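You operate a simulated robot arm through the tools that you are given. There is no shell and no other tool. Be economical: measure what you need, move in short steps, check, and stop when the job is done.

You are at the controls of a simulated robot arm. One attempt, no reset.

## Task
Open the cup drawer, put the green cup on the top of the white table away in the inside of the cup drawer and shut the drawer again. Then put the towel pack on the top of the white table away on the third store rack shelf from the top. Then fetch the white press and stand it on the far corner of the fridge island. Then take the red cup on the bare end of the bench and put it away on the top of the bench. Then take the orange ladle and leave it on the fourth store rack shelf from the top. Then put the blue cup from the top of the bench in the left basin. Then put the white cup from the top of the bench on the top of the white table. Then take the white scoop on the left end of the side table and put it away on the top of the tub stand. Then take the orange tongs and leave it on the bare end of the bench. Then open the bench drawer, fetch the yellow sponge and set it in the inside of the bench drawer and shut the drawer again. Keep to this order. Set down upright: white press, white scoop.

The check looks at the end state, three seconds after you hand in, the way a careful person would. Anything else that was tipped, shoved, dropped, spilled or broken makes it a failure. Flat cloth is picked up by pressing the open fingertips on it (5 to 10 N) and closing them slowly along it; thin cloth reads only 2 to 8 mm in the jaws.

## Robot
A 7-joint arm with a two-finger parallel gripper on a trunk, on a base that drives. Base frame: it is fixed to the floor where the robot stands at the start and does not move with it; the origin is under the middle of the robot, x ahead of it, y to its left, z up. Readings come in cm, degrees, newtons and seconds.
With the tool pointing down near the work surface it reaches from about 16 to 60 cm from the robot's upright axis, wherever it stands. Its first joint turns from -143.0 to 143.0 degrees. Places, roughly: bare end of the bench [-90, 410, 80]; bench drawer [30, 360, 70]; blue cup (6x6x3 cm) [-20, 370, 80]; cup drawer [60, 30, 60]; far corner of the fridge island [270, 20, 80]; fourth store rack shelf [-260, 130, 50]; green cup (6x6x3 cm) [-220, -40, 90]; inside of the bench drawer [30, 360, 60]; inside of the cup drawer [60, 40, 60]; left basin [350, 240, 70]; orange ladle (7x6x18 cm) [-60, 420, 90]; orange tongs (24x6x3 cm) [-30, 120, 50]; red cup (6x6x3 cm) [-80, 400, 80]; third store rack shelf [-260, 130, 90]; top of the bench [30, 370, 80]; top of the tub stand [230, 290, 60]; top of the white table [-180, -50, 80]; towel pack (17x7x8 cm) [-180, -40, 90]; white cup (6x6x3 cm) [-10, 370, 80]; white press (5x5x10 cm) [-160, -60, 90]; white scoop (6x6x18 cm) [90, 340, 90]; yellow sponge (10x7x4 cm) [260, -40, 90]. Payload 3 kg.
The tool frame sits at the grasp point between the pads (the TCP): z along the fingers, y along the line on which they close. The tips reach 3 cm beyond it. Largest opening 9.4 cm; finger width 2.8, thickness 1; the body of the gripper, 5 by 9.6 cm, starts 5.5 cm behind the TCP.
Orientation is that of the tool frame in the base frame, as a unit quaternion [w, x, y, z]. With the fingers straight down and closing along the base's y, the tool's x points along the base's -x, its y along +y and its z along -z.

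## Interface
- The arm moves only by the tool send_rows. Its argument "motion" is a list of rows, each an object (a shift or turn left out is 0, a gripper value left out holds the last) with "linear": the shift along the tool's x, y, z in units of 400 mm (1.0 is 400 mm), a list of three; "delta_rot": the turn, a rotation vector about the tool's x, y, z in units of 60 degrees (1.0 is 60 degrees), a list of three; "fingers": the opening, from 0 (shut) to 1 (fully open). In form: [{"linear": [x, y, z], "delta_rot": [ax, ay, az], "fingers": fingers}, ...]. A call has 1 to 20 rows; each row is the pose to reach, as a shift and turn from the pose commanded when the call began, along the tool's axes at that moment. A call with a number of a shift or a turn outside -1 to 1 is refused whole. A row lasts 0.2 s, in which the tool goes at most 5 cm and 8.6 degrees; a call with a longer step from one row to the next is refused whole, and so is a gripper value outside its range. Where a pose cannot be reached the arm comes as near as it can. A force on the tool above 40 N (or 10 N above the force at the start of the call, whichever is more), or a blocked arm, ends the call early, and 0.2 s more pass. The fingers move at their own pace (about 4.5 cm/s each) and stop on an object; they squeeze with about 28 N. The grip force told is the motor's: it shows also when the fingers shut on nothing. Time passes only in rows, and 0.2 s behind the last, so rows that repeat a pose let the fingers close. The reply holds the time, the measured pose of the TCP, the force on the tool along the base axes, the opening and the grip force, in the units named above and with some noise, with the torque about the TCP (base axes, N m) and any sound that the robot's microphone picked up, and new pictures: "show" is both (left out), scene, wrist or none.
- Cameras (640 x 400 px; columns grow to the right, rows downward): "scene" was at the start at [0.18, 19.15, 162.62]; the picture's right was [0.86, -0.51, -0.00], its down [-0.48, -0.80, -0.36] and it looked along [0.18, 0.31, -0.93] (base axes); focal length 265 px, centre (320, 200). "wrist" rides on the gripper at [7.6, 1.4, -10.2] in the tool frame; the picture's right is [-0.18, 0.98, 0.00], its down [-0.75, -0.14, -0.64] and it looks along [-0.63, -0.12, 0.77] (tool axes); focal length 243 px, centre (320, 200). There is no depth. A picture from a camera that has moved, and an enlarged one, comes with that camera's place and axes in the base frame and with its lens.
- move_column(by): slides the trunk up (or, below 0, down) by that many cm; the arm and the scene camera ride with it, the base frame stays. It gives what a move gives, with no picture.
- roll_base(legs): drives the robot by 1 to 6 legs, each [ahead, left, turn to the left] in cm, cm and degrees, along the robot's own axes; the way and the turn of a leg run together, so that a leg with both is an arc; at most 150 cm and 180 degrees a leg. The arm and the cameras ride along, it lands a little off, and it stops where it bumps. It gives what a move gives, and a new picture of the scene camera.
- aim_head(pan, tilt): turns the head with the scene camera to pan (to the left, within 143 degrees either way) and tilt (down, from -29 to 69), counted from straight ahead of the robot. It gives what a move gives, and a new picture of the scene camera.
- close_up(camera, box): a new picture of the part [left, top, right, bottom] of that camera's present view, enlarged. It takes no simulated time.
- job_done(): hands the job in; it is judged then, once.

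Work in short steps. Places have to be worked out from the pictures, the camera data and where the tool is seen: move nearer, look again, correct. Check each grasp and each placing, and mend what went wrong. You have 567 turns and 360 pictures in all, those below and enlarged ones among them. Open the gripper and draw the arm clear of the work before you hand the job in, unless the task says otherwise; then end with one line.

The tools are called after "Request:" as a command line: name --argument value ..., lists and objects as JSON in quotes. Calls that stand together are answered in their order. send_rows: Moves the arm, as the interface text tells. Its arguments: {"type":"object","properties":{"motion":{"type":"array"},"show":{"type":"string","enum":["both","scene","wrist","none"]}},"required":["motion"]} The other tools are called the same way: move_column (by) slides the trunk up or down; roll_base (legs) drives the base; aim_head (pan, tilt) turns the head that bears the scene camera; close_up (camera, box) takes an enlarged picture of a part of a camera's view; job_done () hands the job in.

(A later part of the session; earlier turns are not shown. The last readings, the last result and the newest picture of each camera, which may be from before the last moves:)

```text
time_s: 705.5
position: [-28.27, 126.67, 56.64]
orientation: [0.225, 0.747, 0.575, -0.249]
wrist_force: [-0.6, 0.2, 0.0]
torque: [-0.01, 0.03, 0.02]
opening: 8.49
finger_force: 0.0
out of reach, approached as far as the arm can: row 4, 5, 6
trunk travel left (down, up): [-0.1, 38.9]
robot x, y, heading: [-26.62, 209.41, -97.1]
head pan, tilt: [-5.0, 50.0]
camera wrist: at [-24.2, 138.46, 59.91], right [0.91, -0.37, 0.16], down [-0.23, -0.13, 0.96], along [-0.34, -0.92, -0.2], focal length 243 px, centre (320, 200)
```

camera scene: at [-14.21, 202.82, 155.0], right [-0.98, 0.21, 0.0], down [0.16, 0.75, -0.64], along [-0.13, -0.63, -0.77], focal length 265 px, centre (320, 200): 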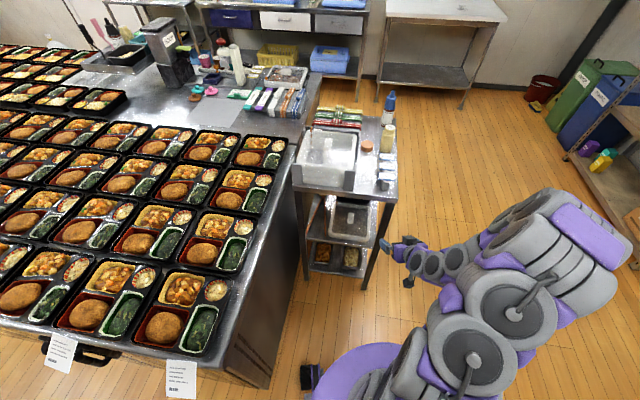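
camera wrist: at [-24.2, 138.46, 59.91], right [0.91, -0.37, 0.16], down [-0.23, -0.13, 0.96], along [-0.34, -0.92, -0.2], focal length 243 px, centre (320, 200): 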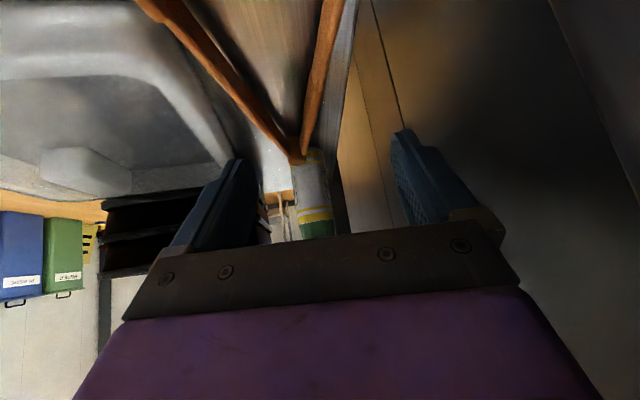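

At the reach limit. Retract the arm 16 cm, roll the base 16 cm closer.

Request:
send_rows --motion '[{"linear": [0.075, -0.006, -0.065]}, {"linear": [0.15, -0.0124, -0.131]}, {"linear": [0.225, -0.0186, -0.196]}, {"linear": [0.3, -0.025, -0.261]}]' --show "none"

Request:
roll_base --legs '[[16, 0, 0]]'

Request:
send_rows --motion '[{"linear": [0, 0, 0]}, {"linear": [0, 0, 0]}, {"linear": [0, 0, 0]}]' --show "wrist"

```text
time_s: 705.8
position: [-28.64, 127.46, 57.03]
orientation: [0.231, 0.748, 0.569, -0.252]
wrist_force: [-9.9, -38.7, -20.0]
torque: [1.11, 0.73, -1.84]
opening: 8.48
finger_force: 0.1
trunk travel left (down, up): [-0.1, 38.9]
robot x, y, heading: [-26.91, 209.45, -97.1]
head pan, tilt: [-5.0, 50.0]
stopped in row 1: the force on the tool passed its limit at 103 N (the readings are from after the stop); the commanded pose is now the measured one
```

```text
time_s: 706.8
position: [-29.06, 124.65, 54.97]
orientation: [0.215, 0.751, 0.576, -0.241]
wrist_force: [0.1, 0.6, 0.1]
torque: [-0.03, 0.0, -0.01]
opening: 8.46
finger_force: 0.1
trunk travel left (down, up): [-0.1, 38.9]
robot x, y, heading: [-27.92, 203.79, -96.9]
head pan, tilt: [-5.0, 50.0]
stopped in leg 1: the robot was blocked; the commanded pose is now the measured one
camera scene: at [-14.64, 198.11, 155.05], right [-0.98, 0.21, 0.0], down [0.16, 0.75, -0.64], along [-0.13, -0.63, -0.76], focal length 265 px, centre (320, 200)
```

scene: 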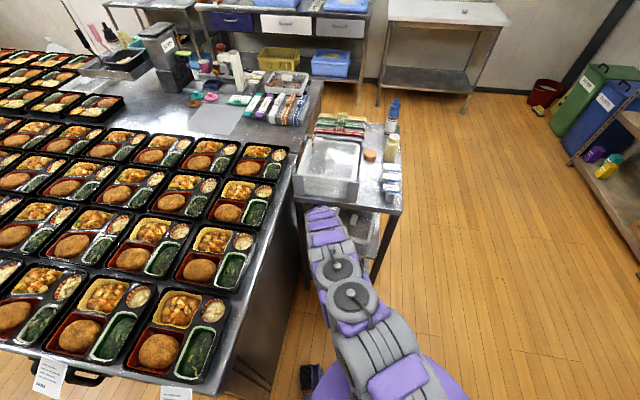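

```text
time_s: 707.6
position: [-29.09, 124.6, 55.06]
orientation: [0.215, 0.751, 0.576, -0.241]
wrist_force: [-0.4, -0.3, 0.2]
torque: [0.02, -0.01, 0.01]
opening: 8.45
finger_force: 0.2
trunk travel left (down, up): [-0.1, 38.9]
robot x, y, heading: [-27.32, 203.68, -96.9]
head pan, tilt: [-5.0, 50.0]
camera wrist: at [-24.87, 136.39, 58.67], right [0.91, -0.38, 0.16], down [-0.23, -0.15, 0.96], along [-0.34, -0.91, -0.23], focal length 243 px, centre (320, 200)
```

wrist: 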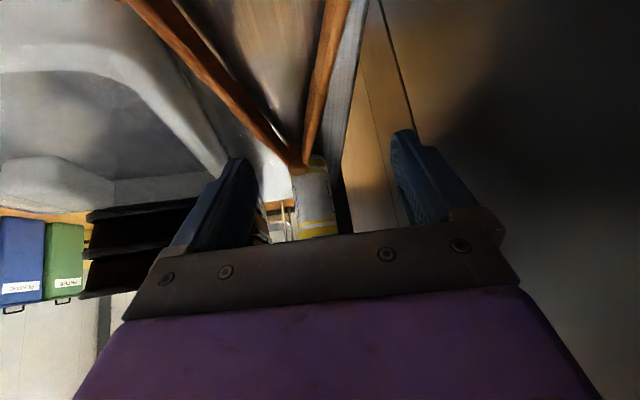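

The hand rides under the cart top's lip, so I must go down rather than back. V centre is at r≈-71.6 here (n 107): shift 1.7 cm left(-r) and descend 4 cm onto the legs.

Request:
send_rows --motion '[{"linear": [0.002, -0.042, -0.005]}, {"linear": [0.017, -0.043, 0.015]}, {"linear": [0.032, -0.044, 0.035]}, {"linear": [0.048, -0.045, 0.055]}, {"linear": [0.061, -0.046, 0.074]}]' --show "wrist"

```text
time_s: 708.8
position: [-30.4, 124.62, 52.39]
orientation: [0.214, 0.75, 0.578, -0.24]
wrist_force: [0.0, -0.1, -0.6]
torque: [0.01, 0.06, -0.02]
opening: 8.48
finger_force: 0.1
out of reach, approached as far as the arm can: row 4, 5
trunk travel left (down, up): [-0.1, 38.9]
robot x, y, heading: [-27.45, 203.81, -96.9]
head pan, tilt: [-5.0, 50.0]
camera wrist: at [-26.22, 136.39, 55.87], right [0.91, -0.38, 0.15], down [-0.23, -0.16, 0.96], along [-0.34, -0.91, -0.23], focal length 243 px, centre (320, 200)
```

wrist: 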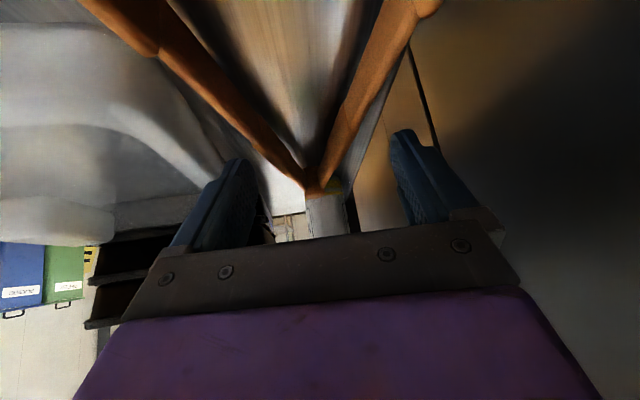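

Fingers straddle the V but the arm is at its reach limit. Back the arm 4 cm (slightly up), roll the base 5 cm forward, then descend.

Request:
send_rows --motion '[{"linear": [-0.012, 0, -0.016]}, {"linear": [0.025, -0.003, -0.05]}, {"linear": [0.063, -0.006, -0.08]}]' --show "none"

Request:
roll_base --legs '[[5, 0, 0]]'

Request:
send_rows --motion '[{"linear": [0, 0, 0]}, {"linear": [0, 0, 0]}]' --show "wrist"

```text
time_s: 709.6
position: [-30.01, 128.64, 53.45]
orientation: [0.214, 0.752, 0.576, -0.24]
wrist_force: [0.5, -0.2, -0.6]
torque: [0.02, -0.01, -0.02]
opening: 8.45
finger_force: 0.1
trunk travel left (down, up): [-0.1, 38.9]
robot x, y, heading: [-27.29, 204.34, -96.9]
head pan, tilt: [-5.0, 50.0]
```

```text
time_s: 710.5
position: [-30.2, 126.2, 52.2]
orientation: [0.204, 0.753, 0.581, -0.233]
wrist_force: [-0.5, -0.3, -0.9]
torque: [-0.03, -0.04, 0.02]
opening: 8.49
finger_force: 0.0
trunk travel left (down, up): [-0.1, 38.9]
robot x, y, heading: [-28.46, 200.3, -96.9]
head pan, tilt: [-5.0, 50.0]
stopped in leg 1: the robot was blocked; the commanded pose is now the measured one
camera scene: at [-14.62, 193.41, 154.93], right [-0.98, 0.21, 0.0], down [0.15, 0.75, -0.64], along [-0.13, -0.63, -0.77], focal length 265 px, centre (320, 200)
```

scene: 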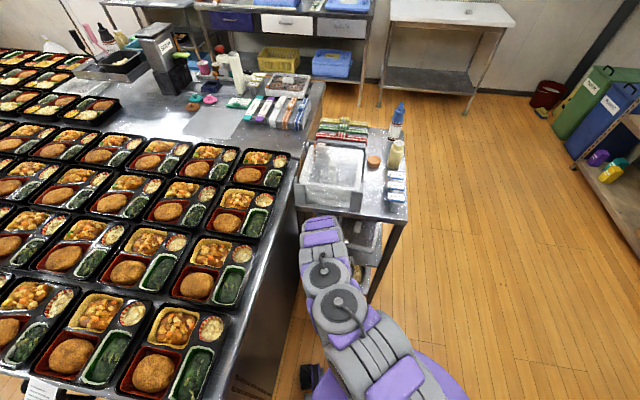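

```text
time_s: 711.1
position: [-30.18, 126.14, 52.19]
orientation: [0.204, 0.753, 0.58, -0.233]
wrist_force: [0.4, -0.2, -0.1]
torque: [-0.01, 0.0, -0.04]
opening: 8.44
finger_force: 0.0
trunk travel left (down, up): [-0.1, 38.9]
robot x, y, heading: [-27.97, 199.94, -96.7]
head pan, tilt: [-5.0, 50.0]
camera wrist: at [-26.06, 137.88, 56.02], right [0.91, -0.38, 0.14], down [-0.23, -0.18, 0.96], along [-0.34, -0.91, -0.25], focal length 243 px, centre (320, 200)
```

wrist: 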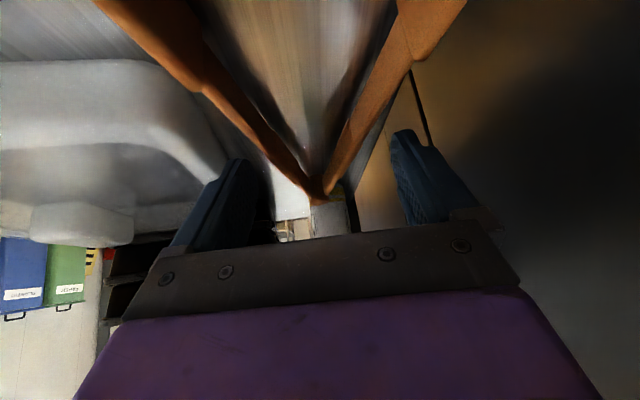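

The forearm touches the cart top's edge; no deeper. I try descending right here.

Request:
send_rows --motion '[{"linear": [0.015, 0, 0.02]}, {"linear": [0.03, 0, 0.04]}, {"linear": [0.037, 0, 0.049]}]' --show "none"

```text
time_s: 712.0
position: [-30.11, 125.98, 50.53]
orientation: [0.209, 0.753, 0.577, -0.237]
wrist_force: [2.9, 24.2, 30.9]
torque: [1.0, 1.39, -1.29]
opening: 8.59
finger_force: 0.9
trunk travel left (down, up): [-0.1, 38.9]
robot x, y, heading: [-27.66, 200.03, -96.7]
head pan, tilt: [-5.0, 50.0]
stopped in row 3: the force on the tool passed its limit at 42 N (the readings are from after the stop); the commanded pose is now the measured one
```

Contact at z≈50.5 (shelf level). Ease up 4 mm and close.

Request:
send_rows --motion '[{"linear": [-0.006, 0, -0.008]}, {"linear": [-0.006, 0, -0.008], "fingers": 0.5}, {"linear": [-0.006, 0, -0.008], "fingers": 0}, {"linear": [-0.006, 0, -0.008], "fingers": 0}, {"linear": [-0.006, 0, -0.008], "fingers": 0}, {"linear": [-0.006, 0, -0.008], "fingers": 0}]' --show "wrist"

```text
time_s: 713.5
position: [-30.38, 125.79, 50.48]
orientation: [0.208, 0.753, 0.578, -0.235]
wrist_force: [-0.5, -1.0, 8.0]
torque: [-0.13, 0.08, -0.1]
opening: 1.75
finger_force: 28.4
trunk travel left (down, up): [-0.1, 38.9]
robot x, y, heading: [-27.6, 199.98, -96.9]
head pan, tilt: [-5.0, 50.0]
camera wrist: at [-26.16, 137.49, 54.26], right [0.91, -0.38, 0.15], down [-0.23, -0.17, 0.96], along [-0.34, -0.91, -0.25], focal length 243 px, centre (320, 200)
```

wrist: 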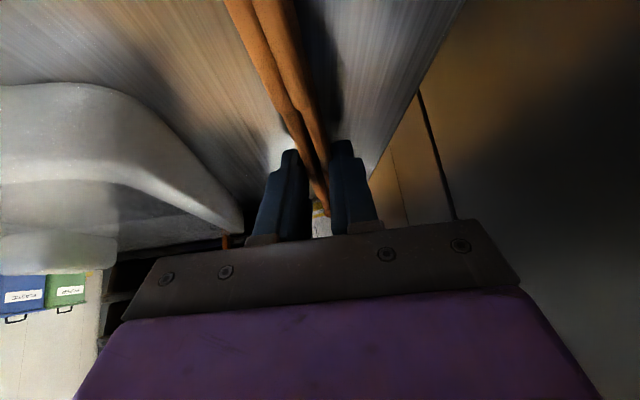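

The tongs are squeezed and gripped. Lift 1 cm and draw them straight out.

Request:
send_rows --motion '[{"linear": [-0.015, 0, -0.02]}, {"linear": [0.025, -0.003, -0.05]}, {"linear": [0.065, -0.006, -0.08]}, {"linear": [0.105, -0.009, -0.109]}, {"linear": [0.145, -0.011, -0.139]}, {"linear": [0.185, -0.014, -0.169]}, {"linear": [0.225, -0.017, -0.199]}, {"linear": [0.265, -0.02, -0.228]}, {"linear": [0.305, -0.022, -0.258]}]' --show "wrist"

```text
time_s: 715.5
position: [-27.17, 141.58, 51.55]
orientation: [0.208, 0.753, 0.578, -0.236]
wrist_force: [0.5, -0.4, -1.0]
torque: [0.02, 0.01, 0.0]
opening: 1.66
finger_force: 27.7
trunk travel left (down, up): [-0.1, 38.9]
robot x, y, heading: [-27.71, 199.39, -96.7]
head pan, tilt: [-5.0, 50.0]
camera wrist: at [-23.02, 153.11, 55.3], right [0.91, -0.38, 0.15], down [-0.23, -0.17, 0.96], along [-0.34, -0.91, -0.25], focal length 243 px, centre (320, 200)
```

wrist: 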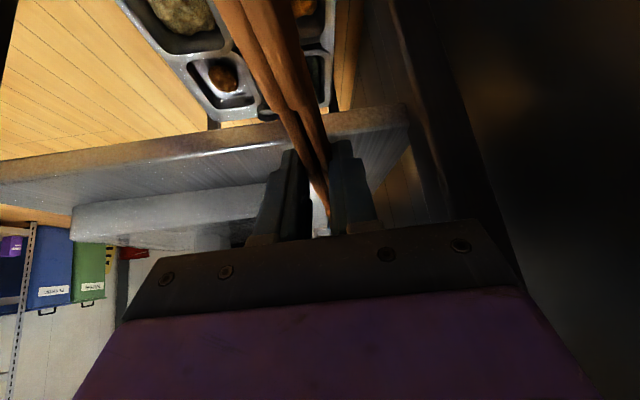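

Tongs come along. Roll back 45 cm and check the cart.

Request:
roll_base --legs '[[-40, 0, 0]]'

Request:
close_up --camera "scene" --box '[240, 100, 440, 260]'

```text
time_s: 717.9
position: [-22.89, 181.02, 51.5]
orientation: [0.206, 0.756, 0.576, -0.235]
wrist_force: [-0.8, 0.2, -1.2]
torque: [0.01, 0.03, 0.02]
opening: 1.66
finger_force: 28.1
trunk travel left (down, up): [-0.1, 38.9]
robot x, y, heading: [-22.73, 239.65, -97.2]
head pan, tilt: [-5.0, 50.0]
camera scene: at [-10.04, 232.77, 154.96], right [-0.98, 0.21, 0.0], down [0.16, 0.75, -0.64], along [-0.14, -0.63, -0.77], focal length 265 px, centre (320, 200)
```

scene: 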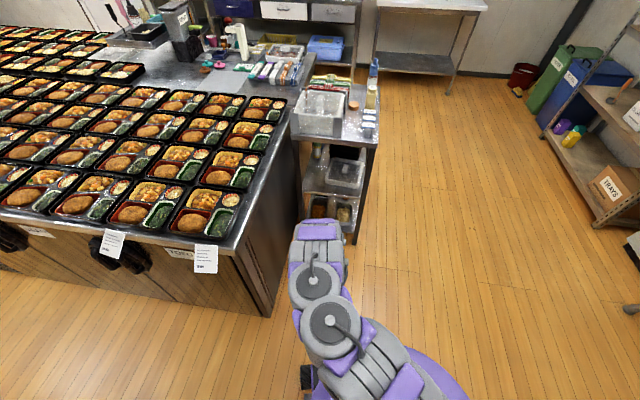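

```text
2.50 times, centred on (340, 180) of scene
camera zoom: at [-10.04, 232.77, 154.96], right [-0.98, 0.21, 0.0], down [0.16, 0.75, -0.64], along [-0.14, -0.63, -0.77], focal length 662 px, centre (270, 250)
```

zoom: 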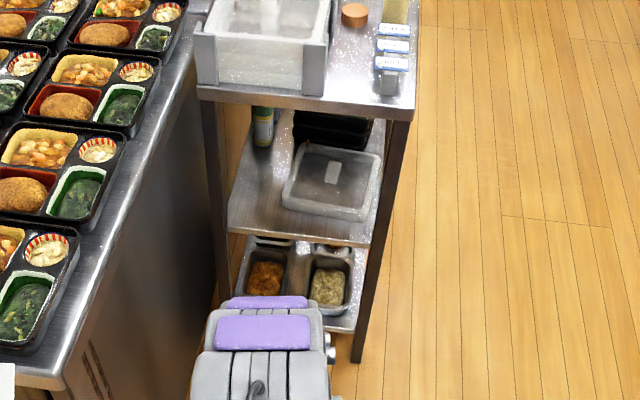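

Cart is intact, tongs held. Raise fully, turn round and drive to the bench's bare end.

Request:
move_column --by 38

Request:
roll_base --legs '[[0, -60, 0], [0, 0, 167], [0, 60, 0]]'

Request:
send_rows --motion '[{"linear": [0, 0, 0]}, {"linear": [0, 0, 0]}]' --show "wrist"

```text
time_s: 721.6
position: [-22.77, 181.03, 89.58]
orientation: [0.207, 0.755, 0.575, -0.236]
wrist_force: [0.2, -0.2, -0.5]
torque: [-0.01, -0.03, 0.01]
opening: 1.67
finger_force: 27.8
trunk travel left (down, up): [-38.1, 0.9]
robot x, y, heading: [-22.98, 239.53, -97.1]
head pan, tilt: [-5.0, 50.0]
```

```text
time_s: 734.8
position: [-124.63, 324.88, 89.6]
orientation: [0.258, -0.487, 0.814, 0.181]
wrist_force: [-0.6, 0.1, -1.4]
torque: [-0.01, 0.02, 0.01]
opening: 1.69
finger_force: 28.4
trunk travel left (down, up): [-38.1, 0.9]
robot x, y, heading: [-137.54, 267.92, 69.8]
head pan, tilt: [-5.0, 50.0]
camera scene: at [-148.22, 277.39, 192.98], right [0.91, -0.43, 0.0], down [-0.33, -0.69, -0.64], along [0.27, 0.58, -0.77], focal length 265 px, centre (320, 200)
```

scene: 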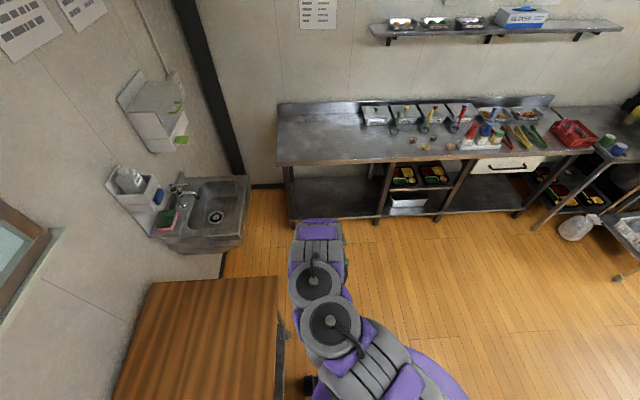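

```text
time_s: 735.4
position: [-124.73, 324.88, 89.61]
orientation: [0.258, -0.488, 0.814, 0.181]
wrist_force: [0.3, 0.1, -1.0]
torque: [-0.01, 0.06, 0.04]
opening: 1.7
finger_force: 28.3
trunk travel left (down, up): [-38.1, 0.9]
robot x, y, heading: [-137.52, 268.1, 70.0]
head pan, tilt: [-5.0, 50.0]
camera wrist: at [-131.55, 314.65, 93.44], right [-0.8, 0.58, 0.15], down [0.26, 0.11, 0.96], along [0.54, 0.81, -0.24], focal length 243 px, centre (320, 200)
```

wrist: 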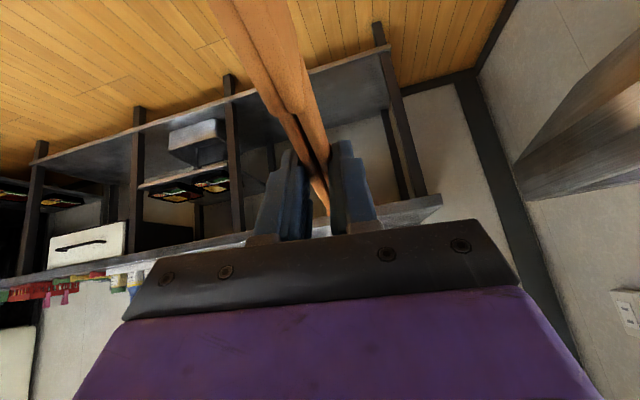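

Raise 6 cm and roll forward over the bench's bare end.

Request:
send_rows --motion '[{"linear": [-0.045, 0.003, -0.06]}, {"linear": [-0.09, 0.006, -0.12]}]' --show "none"

Request:
roll_base --legs '[[60, 0, 0], [31, 0, 0]]'

Request:
send_rows --motion '[{"linear": [0, 0, 0]}, {"linear": [0, 0, 0]}]' --show "wrist"

```text
time_s: 736.0
position: [-124.67, 324.82, 95.46]
orientation: [0.258, -0.487, 0.815, 0.18]
wrist_force: [-0.3, 0.2, -0.8]
torque: [0.0, 0.04, 0.01]
opening: 1.7
finger_force: 27.8
trunk travel left (down, up): [-38.1, 0.9]
robot x, y, heading: [-137.48, 268.01, 69.6]
head pan, tilt: [-5.0, 50.0]
```

```text
time_s: 741.1
position: [-94.2, 412.31, 95.38]
orientation: [0.257, -0.492, 0.812, 0.181]
wrist_force: [1.0, 0.1, -1.5]
torque: [0.0, 0.01, 0.01]
opening: 1.68
finger_force: 28.0
trunk travel left (down, up): [-38.1, 0.9]
robot x, y, heading: [-106.5, 354.88, 70.4]
head pan, tilt: [-5.0, 50.0]
camera scene: at [-117.12, 364.54, 192.97], right [0.91, -0.41, 0.0], down [-0.32, -0.7, -0.64], along [0.27, 0.58, -0.77], focal length 265 px, centre (320, 200)
```

scene: 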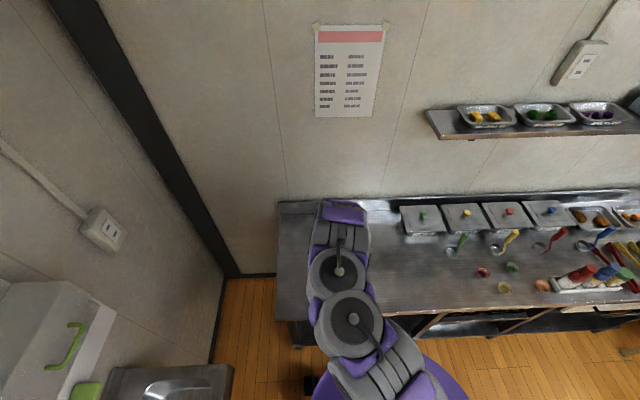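

```text
time_s: 741.8
position: [-94.11, 411.92, 95.53]
orientation: [0.258, -0.492, 0.812, 0.182]
wrist_force: [-0.3, 0.6, -1.0]
torque: [-0.02, -0.01, 0.01]
opening: 1.69
finger_force: 27.6
trunk travel left (down, up): [-38.1, 0.9]
robot x, y, heading: [-106.33, 354.99, 70.5]
head pan, tilt: [-5.0, 50.0]
camera wrist: at [-100.93, 401.83, 99.22], right [-0.81, 0.57, 0.15], down [0.26, 0.12, 0.96], along [0.53, 0.81, -0.24], focal length 243 px, centre (320, 200)
```

wrist: 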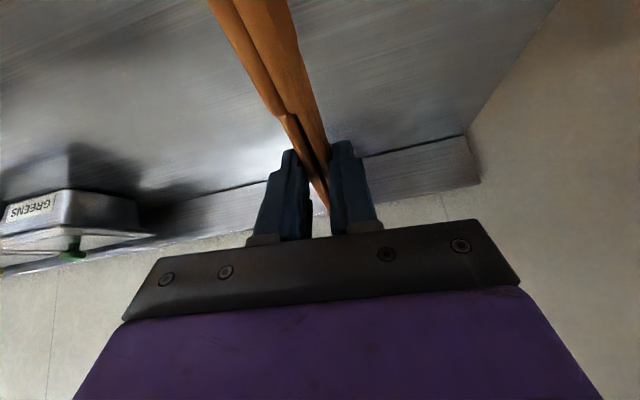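

Over the bare end. Lower to contact.

Request:
move_column --by -8

Request:
move_column --by -1

Request:
move_column --by -0.7

```text
time_s: 742.9
position: [-94.21, 412.02, 87.49]
orientation: [0.257, -0.491, 0.812, 0.181]
wrist_force: [-0.5, 0.4, -1.4]
torque: [-0.03, 0.02, -0.04]
opening: 1.66
finger_force: 28.0
trunk travel left (down, up): [-30.1, 8.9]
robot x, y, heading: [-106.35, 355.31, 70.3]
head pan, tilt: [-5.0, 50.0]
```

```text
time_s: 743.5
position: [-94.36, 412.16, 86.35]
orientation: [0.258, -0.492, 0.811, 0.182]
wrist_force: [0.7, 0.2, -0.6]
torque: [-0.01, 0.03, -0.01]
opening: 1.66
finger_force: 27.3
trunk travel left (down, up): [-29.1, 9.9]
robot x, y, heading: [-106.32, 355.04, 70.5]
head pan, tilt: [-5.0, 50.0]
```

```text
time_s: 744.1
position: [-94.3, 412.05, 85.79]
orientation: [0.257, -0.491, 0.812, 0.182]
wrist_force: [0.0, -0.8, -1.0]
torque: [0.0, 0.01, 0.0]
opening: 1.67
finger_force: 28.0
trunk travel left (down, up): [-28.4, 10.6]
robot x, y, heading: [-106.29, 354.83, 70.5]
head pan, tilt: [-5.0, 50.0]
```

Request:
move_column --by -0.5

Request:
move_column --by -0.5

```text
time_s: 744.6
position: [-94.24, 412.02, 85.45]
orientation: [0.258, -0.492, 0.811, 0.183]
wrist_force: [-1.9, -1.4, 20.8]
torque: [0.49, -0.41, 0.06]
opening: 1.64
finger_force: 28.3
trunk travel left (down, up): [-27.9, 11.1]
robot x, y, heading: [-106.39, 355.25, 70.5]
head pan, tilt: [-5.0, 50.0]
```

```text
time_s: 745.0
position: [-94.31, 412.09, 85.42]
orientation: [0.261, -0.491, 0.81, 0.185]
wrist_force: [-3.5, -9.9, 26.0]
torque: [0.06, -0.24, -0.08]
opening: 1.65
finger_force: 28.1
trunk travel left (down, up): [-27.7, 11.3]
robot x, y, heading: [-106.25, 355.17, 70.5]
head pan, tilt: [-5.0, 50.0]
stopped: the force on the tool passed its limit at 46 N (the readings are from after the stop); the commanded pose is now the measured one
```

On the bench. Ease up and open; the tongs may spread.

Request:
move_column --by 0.4

Request:
send_rows --motion '[{"fingers": 0.4}, {"fingers": 0.6}, {"fingers": 0.8}, {"fingers": 1}, {"fingers": 1}, {"fingers": 1}]' --show "wrist"

```text
time_s: 745.5
position: [-94.18, 412.22, 85.6]
orientation: [0.26, -0.491, 0.811, 0.184]
wrist_force: [0.0, -0.6, -0.7]
torque: [-0.02, 0.0, 0.01]
opening: 1.69
finger_force: 28.5
trunk travel left (down, up): [-28.1, 10.9]
robot x, y, heading: [-106.59, 355.06, 70.7]
head pan, tilt: [-5.0, 50.0]
```

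```text
time_s: 746.9
position: [-94.1, 412.33, 85.63]
orientation: [0.26, -0.492, 0.811, 0.184]
wrist_force: [0.4, 0.4, -0.1]
torque: [0.0, 0.03, 0.0]
opening: 9.41
finger_force: 0.0
trunk travel left (down, up): [-28.1, 10.9]
robot x, y, heading: [-106.31, 354.66, 70.5]
head pan, tilt: [-5.0, 50.0]
camera wrist: at [-100.87, 402.04, 89.29], right [-0.81, 0.57, 0.15], down [0.26, 0.11, 0.96], along [0.53, 0.81, -0.24], focal length 243 px, centre (320, 200)
```

wrist: 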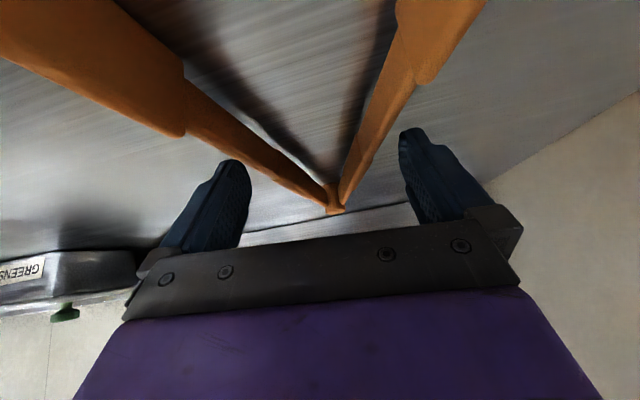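

Tongs rest on the bare end. Raise straight up and check.

Request:
move_column --by 10.5

Request:
roll_base --legs '[[-60, 0, 0]]'

Request:
close_up --camera "scene" --box '[240, 60, 480, 220]'

```text
time_s: 748.3
position: [-94.22, 412.29, 96.14]
orientation: [0.26, -0.491, 0.81, 0.184]
wrist_force: [0.4, 0.0, 1.1]
torque: [-0.01, 0.03, 0.03]
opening: 9.4
finger_force: 0.0
trunk travel left (down, up): [-38.6, 0.4]
robot x, y, heading: [-106.49, 355.36, 70.5]
head pan, tilt: [-5.0, 50.0]
```

```text
time_s: 751.7
position: [-114.18, 355.8, 96.2]
orientation: [0.26, -0.491, 0.811, 0.184]
wrist_force: [-0.3, -0.3, 0.2]
torque: [-0.01, 0.02, 0.02]
opening: 9.42
finger_force: 0.0
trunk travel left (down, up): [-38.6, 0.4]
robot x, y, heading: [-126.12, 298.69, 70.3]
head pan, tilt: [-5.0, 50.0]
camera scene: at [-137.28, 307.96, 193.42], right [0.91, -0.42, 0.0], down [-0.32, -0.7, -0.64], along [0.27, 0.58, -0.77], focal length 265 px, centre (320, 200)
```

scene: 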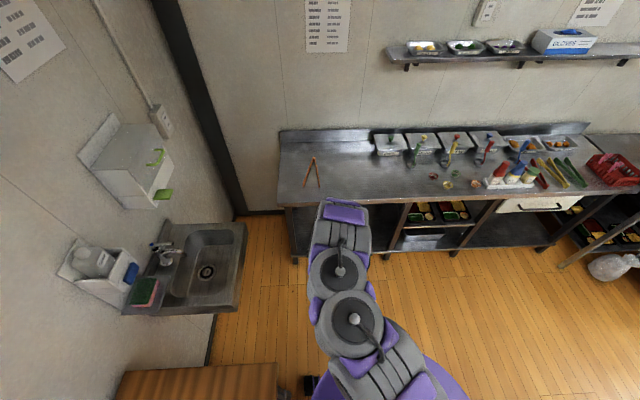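

```text
2.50 times, centred on (360, 140) of scene
camera zoom: at [-137.28, 307.96, 193.42], right [0.91, -0.42, 0.0], down [-0.32, -0.7, -0.64], along [0.27, 0.58, -0.77], focal length 662 px, centre (220, 350)
```

zoom: 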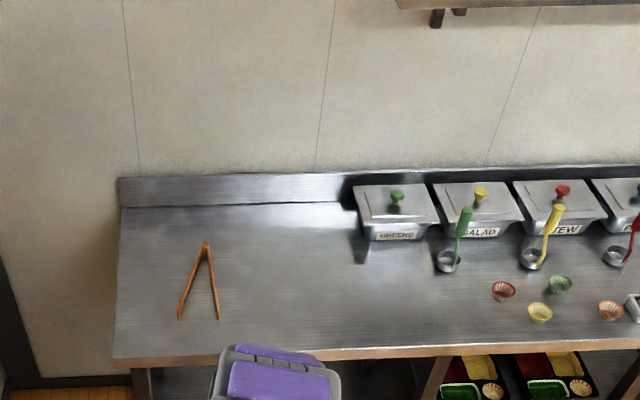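

All nine done so far. Last: the bench drawer (handle ≈(23.5,345.7,66.5)). I drive in front of it and turn the tool to the handle-grip posture.

Request:
roll_base --legs '[[0, -126, 0]]'

Request:
send_rows --motion '[{"delta_rot": [0, 0, 0]}, {"delta_rot": [0, 0, 0.14]}, {"delta_rot": [0, 0, 0.28]}, {"delta_rot": [0, 0, 0.42]}, {"delta_rot": [0, 0, 0.56]}, {"delta_rot": [0, 0, 0.7]}, {"delta_rot": [0, 0, 0.84]}, {"delta_rot": [0, 0, 0.98]}]' --show "none"

Request:
send_rows --motion '[{"delta_rot": [-0.119, -0.018, 0.063]}, {"delta_rot": [-0.238, -0.037, 0.126]}, {"delta_rot": [-0.357, -0.055, 0.19]}, {"delta_rot": [-0.477, -0.074, 0.253]}, {"delta_rot": [-0.596, -0.092, 0.316]}, {"delta_rot": [-0.715, -0.111, 0.379]}]' --show "scene"

```text
time_s: 758.0
position: [2.84, 313.72, 96.25]
orientation: [0.261, -0.488, 0.812, 0.184]
wrist_force: [-1.1, 0.7, -0.9]
torque: [0.02, -0.02, 0.0]
opening: 9.41
finger_force: 0.0
trunk travel left (down, up): [-38.6, 0.4]
robot x, y, heading: [-9.65, 256.87, 70.0]
head pan, tilt: [-5.0, 50.0]
camera scene: at [-20.61, 266.25, 193.4], right [0.91, -0.42, 0.0], down [-0.32, -0.7, -0.64], along [0.27, 0.58, -0.77], focal length 265 px, centre (320, 200)
```

scene: 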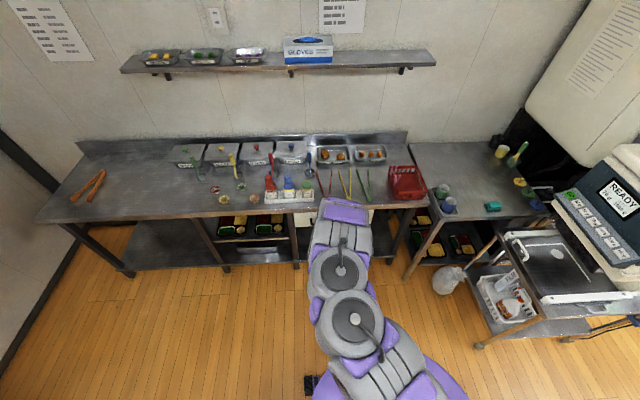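

```text
time_s: 759.8
position: [2.75, 313.49, 96.38]
orientation: [0.137, -0.024, 0.947, 0.289]
wrist_force: [0.5, -0.5, -0.3]
torque: [0.0, 0.0, 0.03]
opening: 9.39
finger_force: 0.0
trunk travel left (down, up): [-38.6, 0.4]
robot x, y, heading: [-9.53, 256.71, 69.9]
head pan, tilt: [-5.0, 50.0]
```

```text
time_s: 761.1
position: [2.9, 313.47, 96.39]
orientation: [0.113, 0.124, 0.754, 0.635]
wrist_force: [-0.3, -0.1, 0.4]
torque: [-0.04, -0.01, -0.03]
opening: 9.4
finger_force: 0.0
trunk travel left (down, up): [-38.6, 0.4]
robot x, y, heading: [-9.35, 256.71, 69.8]
head pan, tilt: [-5.0, 50.0]
camera scene: at [-20.64, 266.22, 193.4], right [0.91, -0.42, 0.0], down [-0.32, -0.7, -0.64], along [0.27, 0.58, -0.77], focal length 265 px, centre (320, 200)
```

scene: 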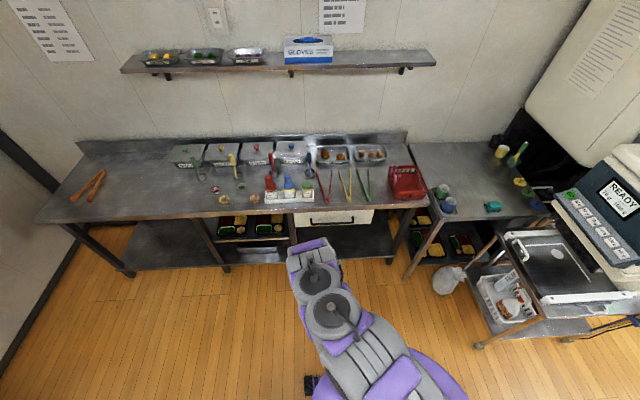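

Posture right. Handle centre ≈ r -94, z 66.6. Roll ahead/right and lower.

Request:
roll_base --legs '[[22, -10.5, 0]]'

Request:
move_column --by -29.8

Request:
send_rows --motion '[{"linear": [0, 0, 0]}]' --show "wrist"

```text
time_s: 762.9
position: [19.91, 330.71, 96.29]
orientation: [0.112, 0.122, 0.755, 0.634]
wrist_force: [-0.6, -0.1, -1.0]
torque: [0.0, 0.03, -0.04]
opening: 9.41
finger_force: 0.1
trunk travel left (down, up): [-38.6, 0.4]
robot x, y, heading: [7.92, 273.72, 70.3]
head pan, tilt: [-5.0, 50.0]
camera scene: at [-3.43, 283.32, 193.4], right [0.91, -0.42, 0.0], down [-0.32, -0.7, -0.64], along [0.27, 0.58, -0.77], focal length 265 px, centre (320, 200)
```

scene: 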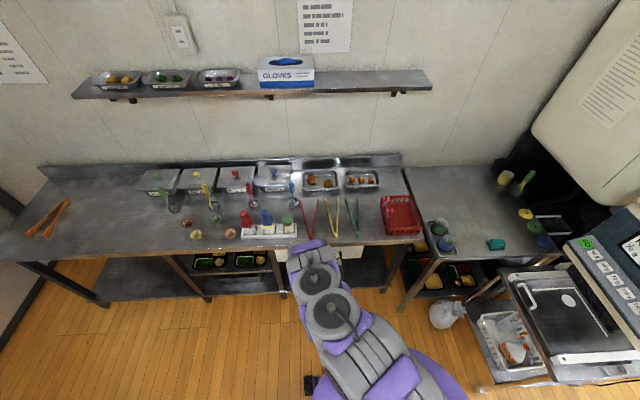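

```text
time_s: 765.9
position: [19.96, 330.54, 66.71]
orientation: [0.113, 0.124, 0.754, 0.635]
wrist_force: [-0.1, 0.4, -1.3]
torque: [0.0, 0.02, -0.03]
opening: 9.41
finger_force: 0.0
trunk travel left (down, up): [-8.8, 30.2]
robot x, y, heading: [7.6, 273.66, 70.2]
head pan, tilt: [-5.0, 50.0]
```

```text
time_s: 766.3
position: [19.98, 330.55, 66.49]
orientation: [0.113, 0.124, 0.754, 0.636]
wrist_force: [0.2, -0.5, -0.6]
torque: [0.01, 0.03, 0.04]
opening: 9.39
finger_force: 0.2
trunk travel left (down, up): [-8.8, 30.2]
robot x, y, heading: [7.84, 273.42, 70.2]
head pan, tilt: [-5.0, 50.0]
camera wrist: at [9.5, 323.8, 69.62], right [0.22, 0.1, 0.97], down [0.5, -0.87, -0.02], along [0.84, 0.49, -0.24], focal length 243 px, centre (320, 200)
```

wrist: 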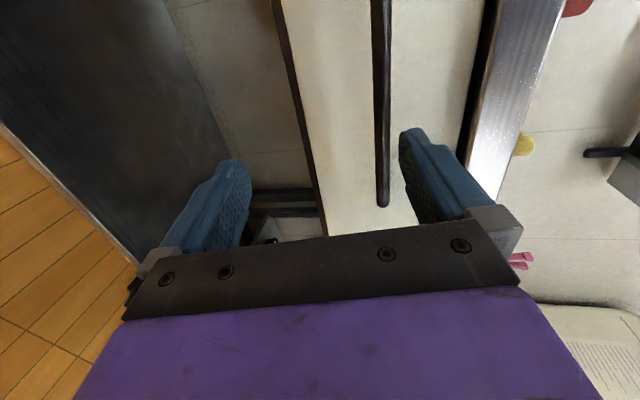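

Bar is at z≈69.8 and n≈333. Raise 3.3 cm, advance 14 cm and check.

Request:
send_rows --motion '[{"linear": [-0.001, 0.081, -0.014]}, {"linear": [-0.002, 0.1, 0.075]}, {"linear": [-0.003, 0.118, 0.165]}, {"linear": [-0.004, 0.13, 0.25]}, {"linear": [-0.005, 0.14, 0.336]}, {"linear": [-0.005, 0.14, 0.336]}]' --show "wrist"

```text
time_s: 767.4
position: [23.5, 340.3, 70.12]
orientation: [0.113, 0.123, 0.754, 0.635]
wrist_force: [-4.5, -13.0, 7.6]
torque: [0.9, -0.35, -0.13]
opening: 9.39
finger_force: 0.0
trunk travel left (down, up): [-8.8, 30.2]
robot x, y, heading: [7.48, 273.94, 70.2]
head pan, tilt: [-5.0, 50.0]
stopped in row 5: the force on the tool passed its limit at 128 N (the readings are from after the stop); the commanded pose is now the measured one
camera wrist: at [13.0, 333.74, 73.2], right [0.21, 0.1, 0.97], down [0.5, -0.87, -0.02], along [0.84, 0.49, -0.24], focal length 243 px, centre (320, 200)
```

wrist: 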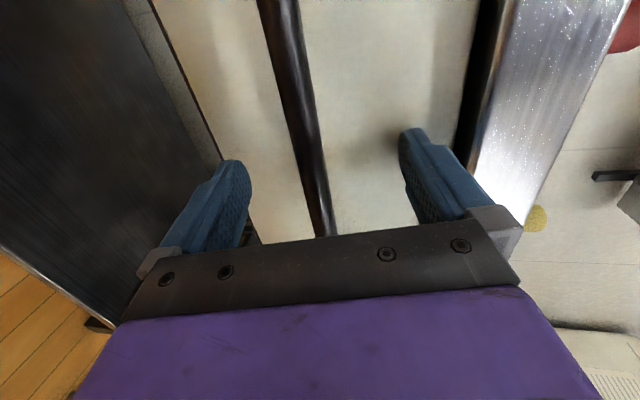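

Tips touched the drawer front; bar is between the fingers. Back 5 mm and close.

Request:
send_rows --motion '[{"linear": [0, -0.01, -0.013]}, {"linear": [0, -0.01, -0.013], "fingers": 0.4}, {"linear": [0, -0.01, -0.013], "fingers": 0}, {"linear": [0, -0.01, -0.013], "fingers": 0}, {"linear": [0, -0.01, -0.013], "fingers": 0}, {"linear": [0, -0.01, -0.013], "fingers": 0}, {"linear": [0, -0.01, -0.013], "fingers": 0}]' --show "wrist"

```text
time_s: 769.0
position: [23.29, 340.11, 69.99]
orientation: [0.113, 0.122, 0.753, 0.637]
wrist_force: [0.7, 2.4, 33.7]
torque: [0.35, 0.81, -0.4]
opening: 1.84
finger_force: 43.4
trunk travel left (down, up): [-8.8, 30.2]
robot x, y, heading: [7.94, 273.47, 70.1]
head pan, tilt: [-5.0, 50.0]
camera wrist: at [12.88, 333.37, 73.02], right [0.21, 0.1, 0.97], down [0.5, -0.87, -0.02], along [0.84, 0.49, -0.23], focal length 243 px, centre (320, 200)
```

wrist: 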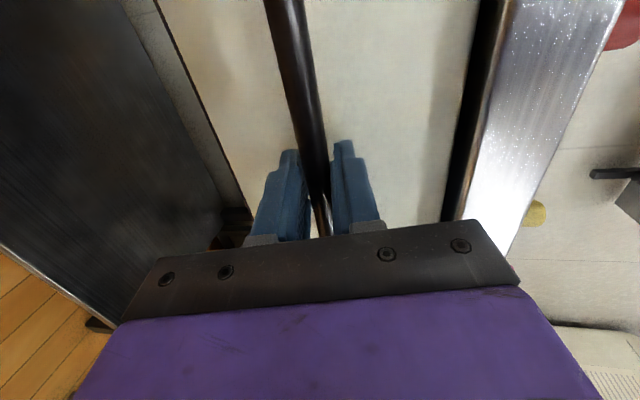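

Gripped. Relax vertical load and pull 20 cm.

Request:
send_rows --motion '[{"linear": [0, 0.01, 0]}, {"linear": [0, 0.002, -0.049]}, {"linear": [0, -0.006, -0.099]}, {"linear": [0, -0.015, -0.148]}, {"linear": [0, -0.023, -0.197]}, {"linear": [0, -0.031, -0.247]}, {"linear": [0, -0.04, -0.296]}, {"linear": [0, -0.048, -0.345]}, {"linear": [0, -0.056, -0.395]}, {"linear": [0, -0.064, -0.444]}]' --show "scene"

```text
time_s: 770.9
position: [19.56, 326.58, 70.13]
orientation: [0.113, 0.132, 0.752, 0.636]
wrist_force: [-23.5, 10.5, 11.5]
torque: [0.47, 1.0, -0.9]
opening: 1.39
finger_force: 44.5
trunk travel left (down, up): [-8.8, 30.2]
robot x, y, heading: [7.87, 273.66, 70.2]
head pan, tilt: [-5.0, 50.0]
stopped in row 9: the force on the tool passed its limit at 88 N (the readings are from after the stop); the commanded pose is now the measured one
camera scene: at [-3.95, 283.31, 163.57], right [0.91, -0.42, 0.01], down [-0.32, -0.7, -0.64], along [0.27, 0.58, -0.77], focal length 265 px, centre (320, 200)
```

scene: 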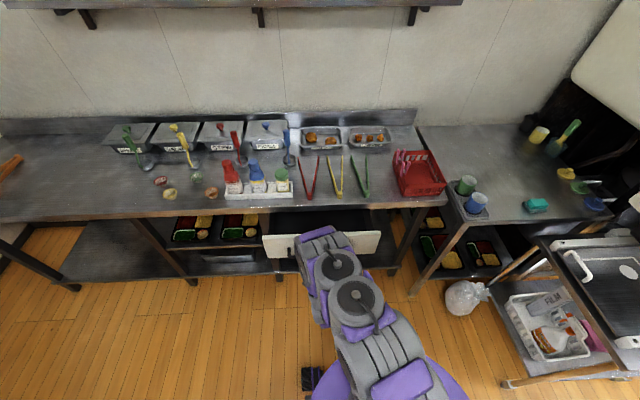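

Opened 14 cm, with side load building. Release, regrip and pull on.

Request:
send_rows --motion '[{"fingers": 0.4}, {"fingers": 0.4}, {"fingers": 0.4}, {"fingers": 0}, {"fingers": 0}, {"fingers": 0}, {"fingers": 0}]' --show "none"

Request:
send_rows --motion '[{"linear": [0, -0.004, -0.025]}, {"linear": [0, -0.008, -0.05]}, {"linear": [0, -0.013, -0.075]}, {"linear": [0, -0.017, -0.1]}, {"linear": [0, -0.021, -0.125]}, {"linear": [0, -0.025, -0.15]}, {"linear": [0, -0.029, -0.175]}, {"linear": [0, -0.033, -0.2]}]' --show "none"

```text
time_s: 772.5
position: [19.89, 326.3, 70.09]
orientation: [0.119, 0.133, 0.752, 0.635]
wrist_force: [0.8, 1.0, 21.6]
torque: [0.7, 1.13, -0.1]
opening: 1.34
finger_force: 45.3
trunk travel left (down, up): [-8.8, 30.2]
robot x, y, heading: [7.78, 273.98, 70.1]
head pan, tilt: [-5.0, 50.0]
```

```text
time_s: 774.3
position: [16.89, 318.64, 70.16]
orientation: [0.12, 0.133, 0.753, 0.633]
wrist_force: [-3.0, 0.3, 16.0]
torque: [0.58, 1.05, -0.05]
opening: 1.37
finger_force: 44.4
trunk travel left (down, up): [-8.8, 30.2]
robot x, y, heading: [7.98, 273.68, 70.3]
head pan, tilt: [-5.0, 50.0]
```

Now 22 cm open. Roll back 6 cm more with the grip, then release and withdraw.

Request:
roll_base --legs '[[-6, 0, 0]]'

Request:
send_rows --motion '[{"fingers": 0.6}, {"fingers": 0.6}, {"fingers": 0.6}, {"fingers": 0.6}]' --show "none"

Request:
roll_base --legs '[[-45, 0, 0]]'

Request:
close_up --camera "scene" --box '[240, 80, 460, 240]'

```text
time_s: 775.2
position: [14.74, 313.2, 70.16]
orientation: [0.119, 0.132, 0.753, 0.634]
wrist_force: [-15.4, 5.4, 0.1]
torque: [0.4, 1.17, -0.38]
opening: 1.36
finger_force: 45.7
trunk travel left (down, up): [-8.8, 30.2]
robot x, y, heading: [5.75, 267.91, 70.2]
head pan, tilt: [-5.0, 50.0]
camera scene: at [-5.85, 277.72, 163.56], right [0.91, -0.42, 0.01], down [-0.32, -0.7, -0.64], along [0.27, 0.58, -0.77], focal length 265 px, centre (320, 200)
```

scene: 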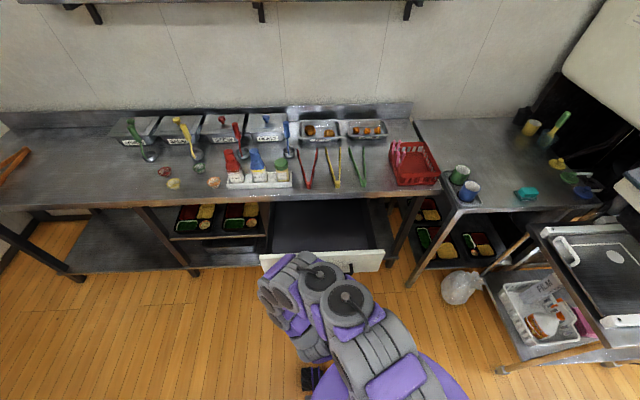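

```text
time_s: 776.2
position: [15.0, 313.02, 70.4]
orientation: [0.116, 0.134, 0.753, 0.634]
wrist_force: [-0.5, 0.4, -0.6]
torque: [-0.01, 0.02, 0.01]
opening: 5.66
finger_force: 0.1
trunk travel left (down, up): [-8.8, 30.2]
robot x, y, heading: [5.43, 268.5, 70.2]
head pan, tilt: [-5.0, 50.0]
```

```text
time_s: 779.0
position: [-0.53, 270.37, 70.35]
orientation: [0.113, 0.132, 0.753, 0.634]
wrist_force: [0.2, 0.1, 0.9]
torque: [0.01, -0.02, 0.02]
opening: 5.63
finger_force: 0.1
trunk travel left (down, up): [-8.8, 30.2]
robot x, y, heading: [-9.1, 225.32, 70.6]
head pan, tilt: [-5.0, 50.0]
camera scene: at [-20.55, 234.73, 163.62], right [0.91, -0.41, 0.0], down [-0.32, -0.7, -0.64], along [0.27, 0.58, -0.77], focal length 265 px, centre (320, 200)
```

scene: 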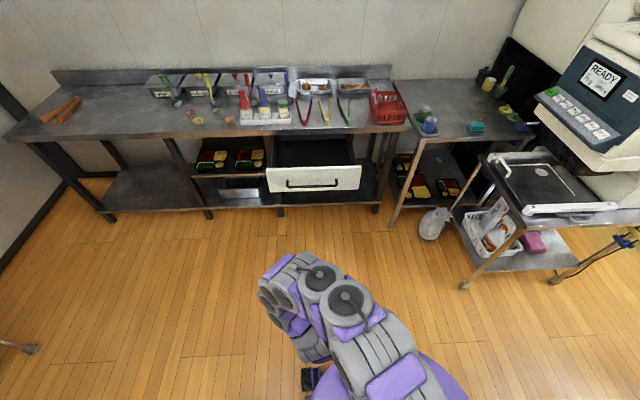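

```text
2.50 times, centred on (350, 160) of scene
camera zoom: at [-20.55, 234.73, 163.62], right [0.91, -0.41, 0.0], down [-0.32, -0.7, -0.64], along [0.27, 0.58, -0.77], focal length 662 px, centre (245, 300)
```

zoom: 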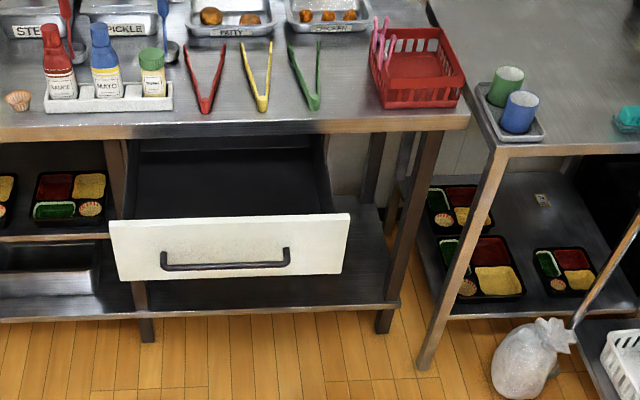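

Drawer open with empty front part. Now fetch the yellow sponge at ≈(260,-40): raise, turn the tool down, and drive via the back corridor to the island's far end.

Request:
move_column --by 30

Request:
send_rows --motion '[{"linear": [0, 0, 0.05], "delta_rot": [0.14, 0, 0], "fingers": 1}, {"linear": [0, 0, 0.1], "delta_rot": [0.28, 0, 0]}, {"linear": [0, 0, 0.1], "delta_rot": [0.42, 0, 0]}, {"linear": [0, 0, 0.1], "delta_rot": [0.56, 0, 0]}, {"linear": [0, 0, 0.1], "delta_rot": [0.7, 0, 0]}, {"linear": [0, 0, 0.1], "delta_rot": [0.84, 0, 0]}, {"linear": [0, 0, 0.1], "delta_rot": [0.98, 0, 0]}]' --show "none"

Request:
send_rows --motion '[{"linear": [0, -0.03, 0], "delta_rot": [0.12, 0, 0]}, {"linear": [0, -0.06, 0], "delta_rot": [0.24, 0, 0]}, {"linear": [0, -0.09, 0], "delta_rot": [0.35, 0, 0]}]' --show "none"

Request:
roll_base --legs '[[3, -150, 0], [0, -150, 0]]'

```text
time_s: 782.0
position: [-0.32, 270.28, 100.3]
orientation: [0.114, 0.131, 0.753, 0.635]
wrist_force: [-0.1, -0.3, 0.6]
torque: [0.02, -0.04, -0.02]
opening: 5.63
finger_force: 0.0
trunk travel left (down, up): [-38.8, 0.2]
robot x, y, heading: [-8.99, 225.4, 70.6]
head pan, tilt: [-5.0, 50.0]
```

```text
time_s: 783.6
position: [1.05, 274.05, 99.68]
orientation: [0.035, 0.17, 0.968, 0.183]
wrist_force: [-0.8, -0.7, -0.4]
torque: [0.01, -0.02, -0.02]
opening: 9.4
finger_force: 0.1
trunk travel left (down, up): [-38.8, 0.2]
robot x, y, heading: [-9.47, 225.62, 70.6]
head pan, tilt: [-5.0, 50.0]
```

```text
time_s: 784.4
position: [-0.43, 270.99, 98.29]
orientation: [0.003, 0.174, 0.985, 0.003]
wrist_force: [-0.1, -0.3, -0.2]
torque: [0.0, 0.0, 0.0]
opening: 9.4
finger_force: 0.1
trunk travel left (down, up): [-38.8, 0.2]
robot x, y, heading: [-9.31, 225.58, 70.8]
head pan, tilt: [-5.0, 50.0]
```

```text
refused: leg 1 is longer than a leg can be; nothing moved
```

Request:
roll_base --legs '[[0, -150, 0], [0, -150, 0], [0, -116, 0]]'

```text
time_s: 804.4
position: [394.59, 124.47, 98.32]
orientation: [0.006, 0.209, 0.978, 0.004]
wrist_force: [-1.1, 0.3, -0.3]
torque: [-0.04, 0.0, 0.02]
opening: 9.38
finger_force: 0.0
trunk travel left (down, up): [-38.8, 0.2]
robot x, y, heading: [382.93, 79.81, 66.4]
head pan, tilt: [-5.0, 50.0]
camera scene: at [370.99, 90.62, 193.51], right [0.88, -0.48, 0.01], down [-0.36, -0.68, -0.64], along [0.31, 0.56, -0.77], focal length 265 px, centre (320, 200)
```

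scene: 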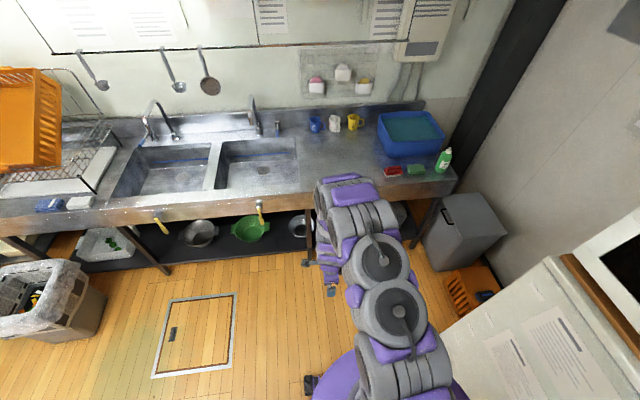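

Turn to heading 160° and move along the island's end to the sponge.

Request:
roll_base --legs '[[0, 0, 93.6], [0, 150, 0]]'

Request:
aim_head --pan 0 --tilt 50

```text
time_s: 815.8
position: [277.69, -44.75, 98.32]
orientation: [-0.003, -0.532, 0.846, 0.005]
wrist_force: [-1.0, -0.4, -0.3]
torque: [0.0, 0.0, -0.01]
opening: 9.39
finger_force: 0.0
trunk travel left (down, up): [-38.8, 0.2]
robot x, y, heading: [321.74, -58.57, 155.0]
head pan, tilt: [-5.0, 50.0]
camera scene: at [311.32, -68.34, 193.63], right [0.5, 0.87, 0.0], down [0.66, -0.38, -0.64], along [-0.55, 0.32, -0.77], focal length 265 px, centre (320, 200)
```

scene: 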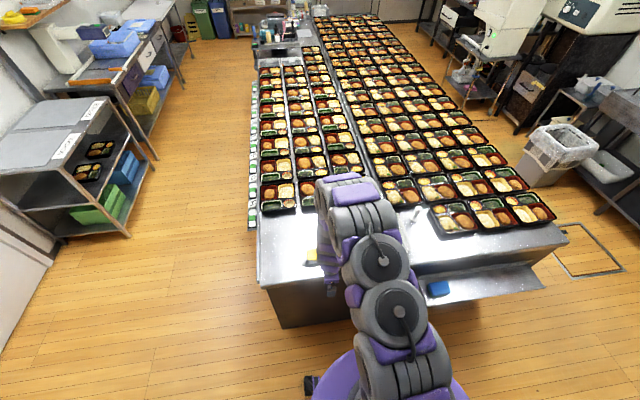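

```text
time_s: 816.5
position: [277.8, -44.83, 98.43]
orientation: [-0.002, -0.533, 0.846, 0.006]
wrist_force: [0.8, -0.8, -0.4]
torque: [-0.01, 0.0, -0.01]
opening: 9.44
finger_force: 0.1
trunk travel left (down, up): [-38.8, 0.2]
robot x, y, heading: [321.65, -58.38, 154.8]
head pan, tilt: [0.0, 50.0]
camera scene: at [310.92, -69.14, 193.62], right [0.42, 0.91, 0.0], down [0.7, -0.33, -0.64], along [-0.58, 0.27, -0.77], focal length 265 px, centre (320, 200)
```

scene: 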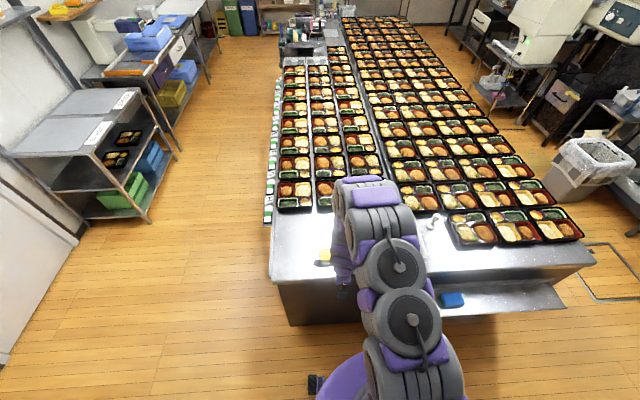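

Check with the wrist camera.

Request:
send_rows --motion '[{"linear": [0, 0, -0.03]}, {"linear": [0, 0, -0.06]}]' --show "wrist"

```text
time_s: 817.0
position: [277.96, -44.77, 100.85]
orientation: [-0.002, -0.532, 0.847, 0.006]
wrist_force: [-0.9, -0.3, -0.5]
torque: [-0.03, 0.0, -0.01]
opening: 9.42
finger_force: 0.0
trunk travel left (down, up): [-38.8, 0.2]
robot x, y, heading: [321.7, -58.72, 154.8]
head pan, tilt: [0.0, 50.0]
camera wrist: at [273.42, -51.03, 111.07], right [-0.81, 0.59, 0.01], down [0.46, 0.61, 0.64], along [0.37, 0.52, -0.77], focal length 243 px, centre (320, 200)
```

wrist: 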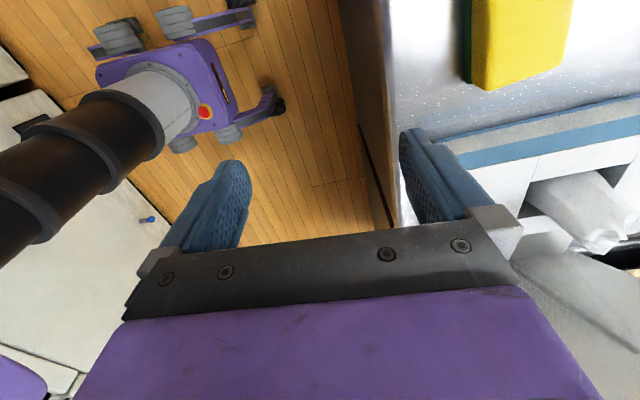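

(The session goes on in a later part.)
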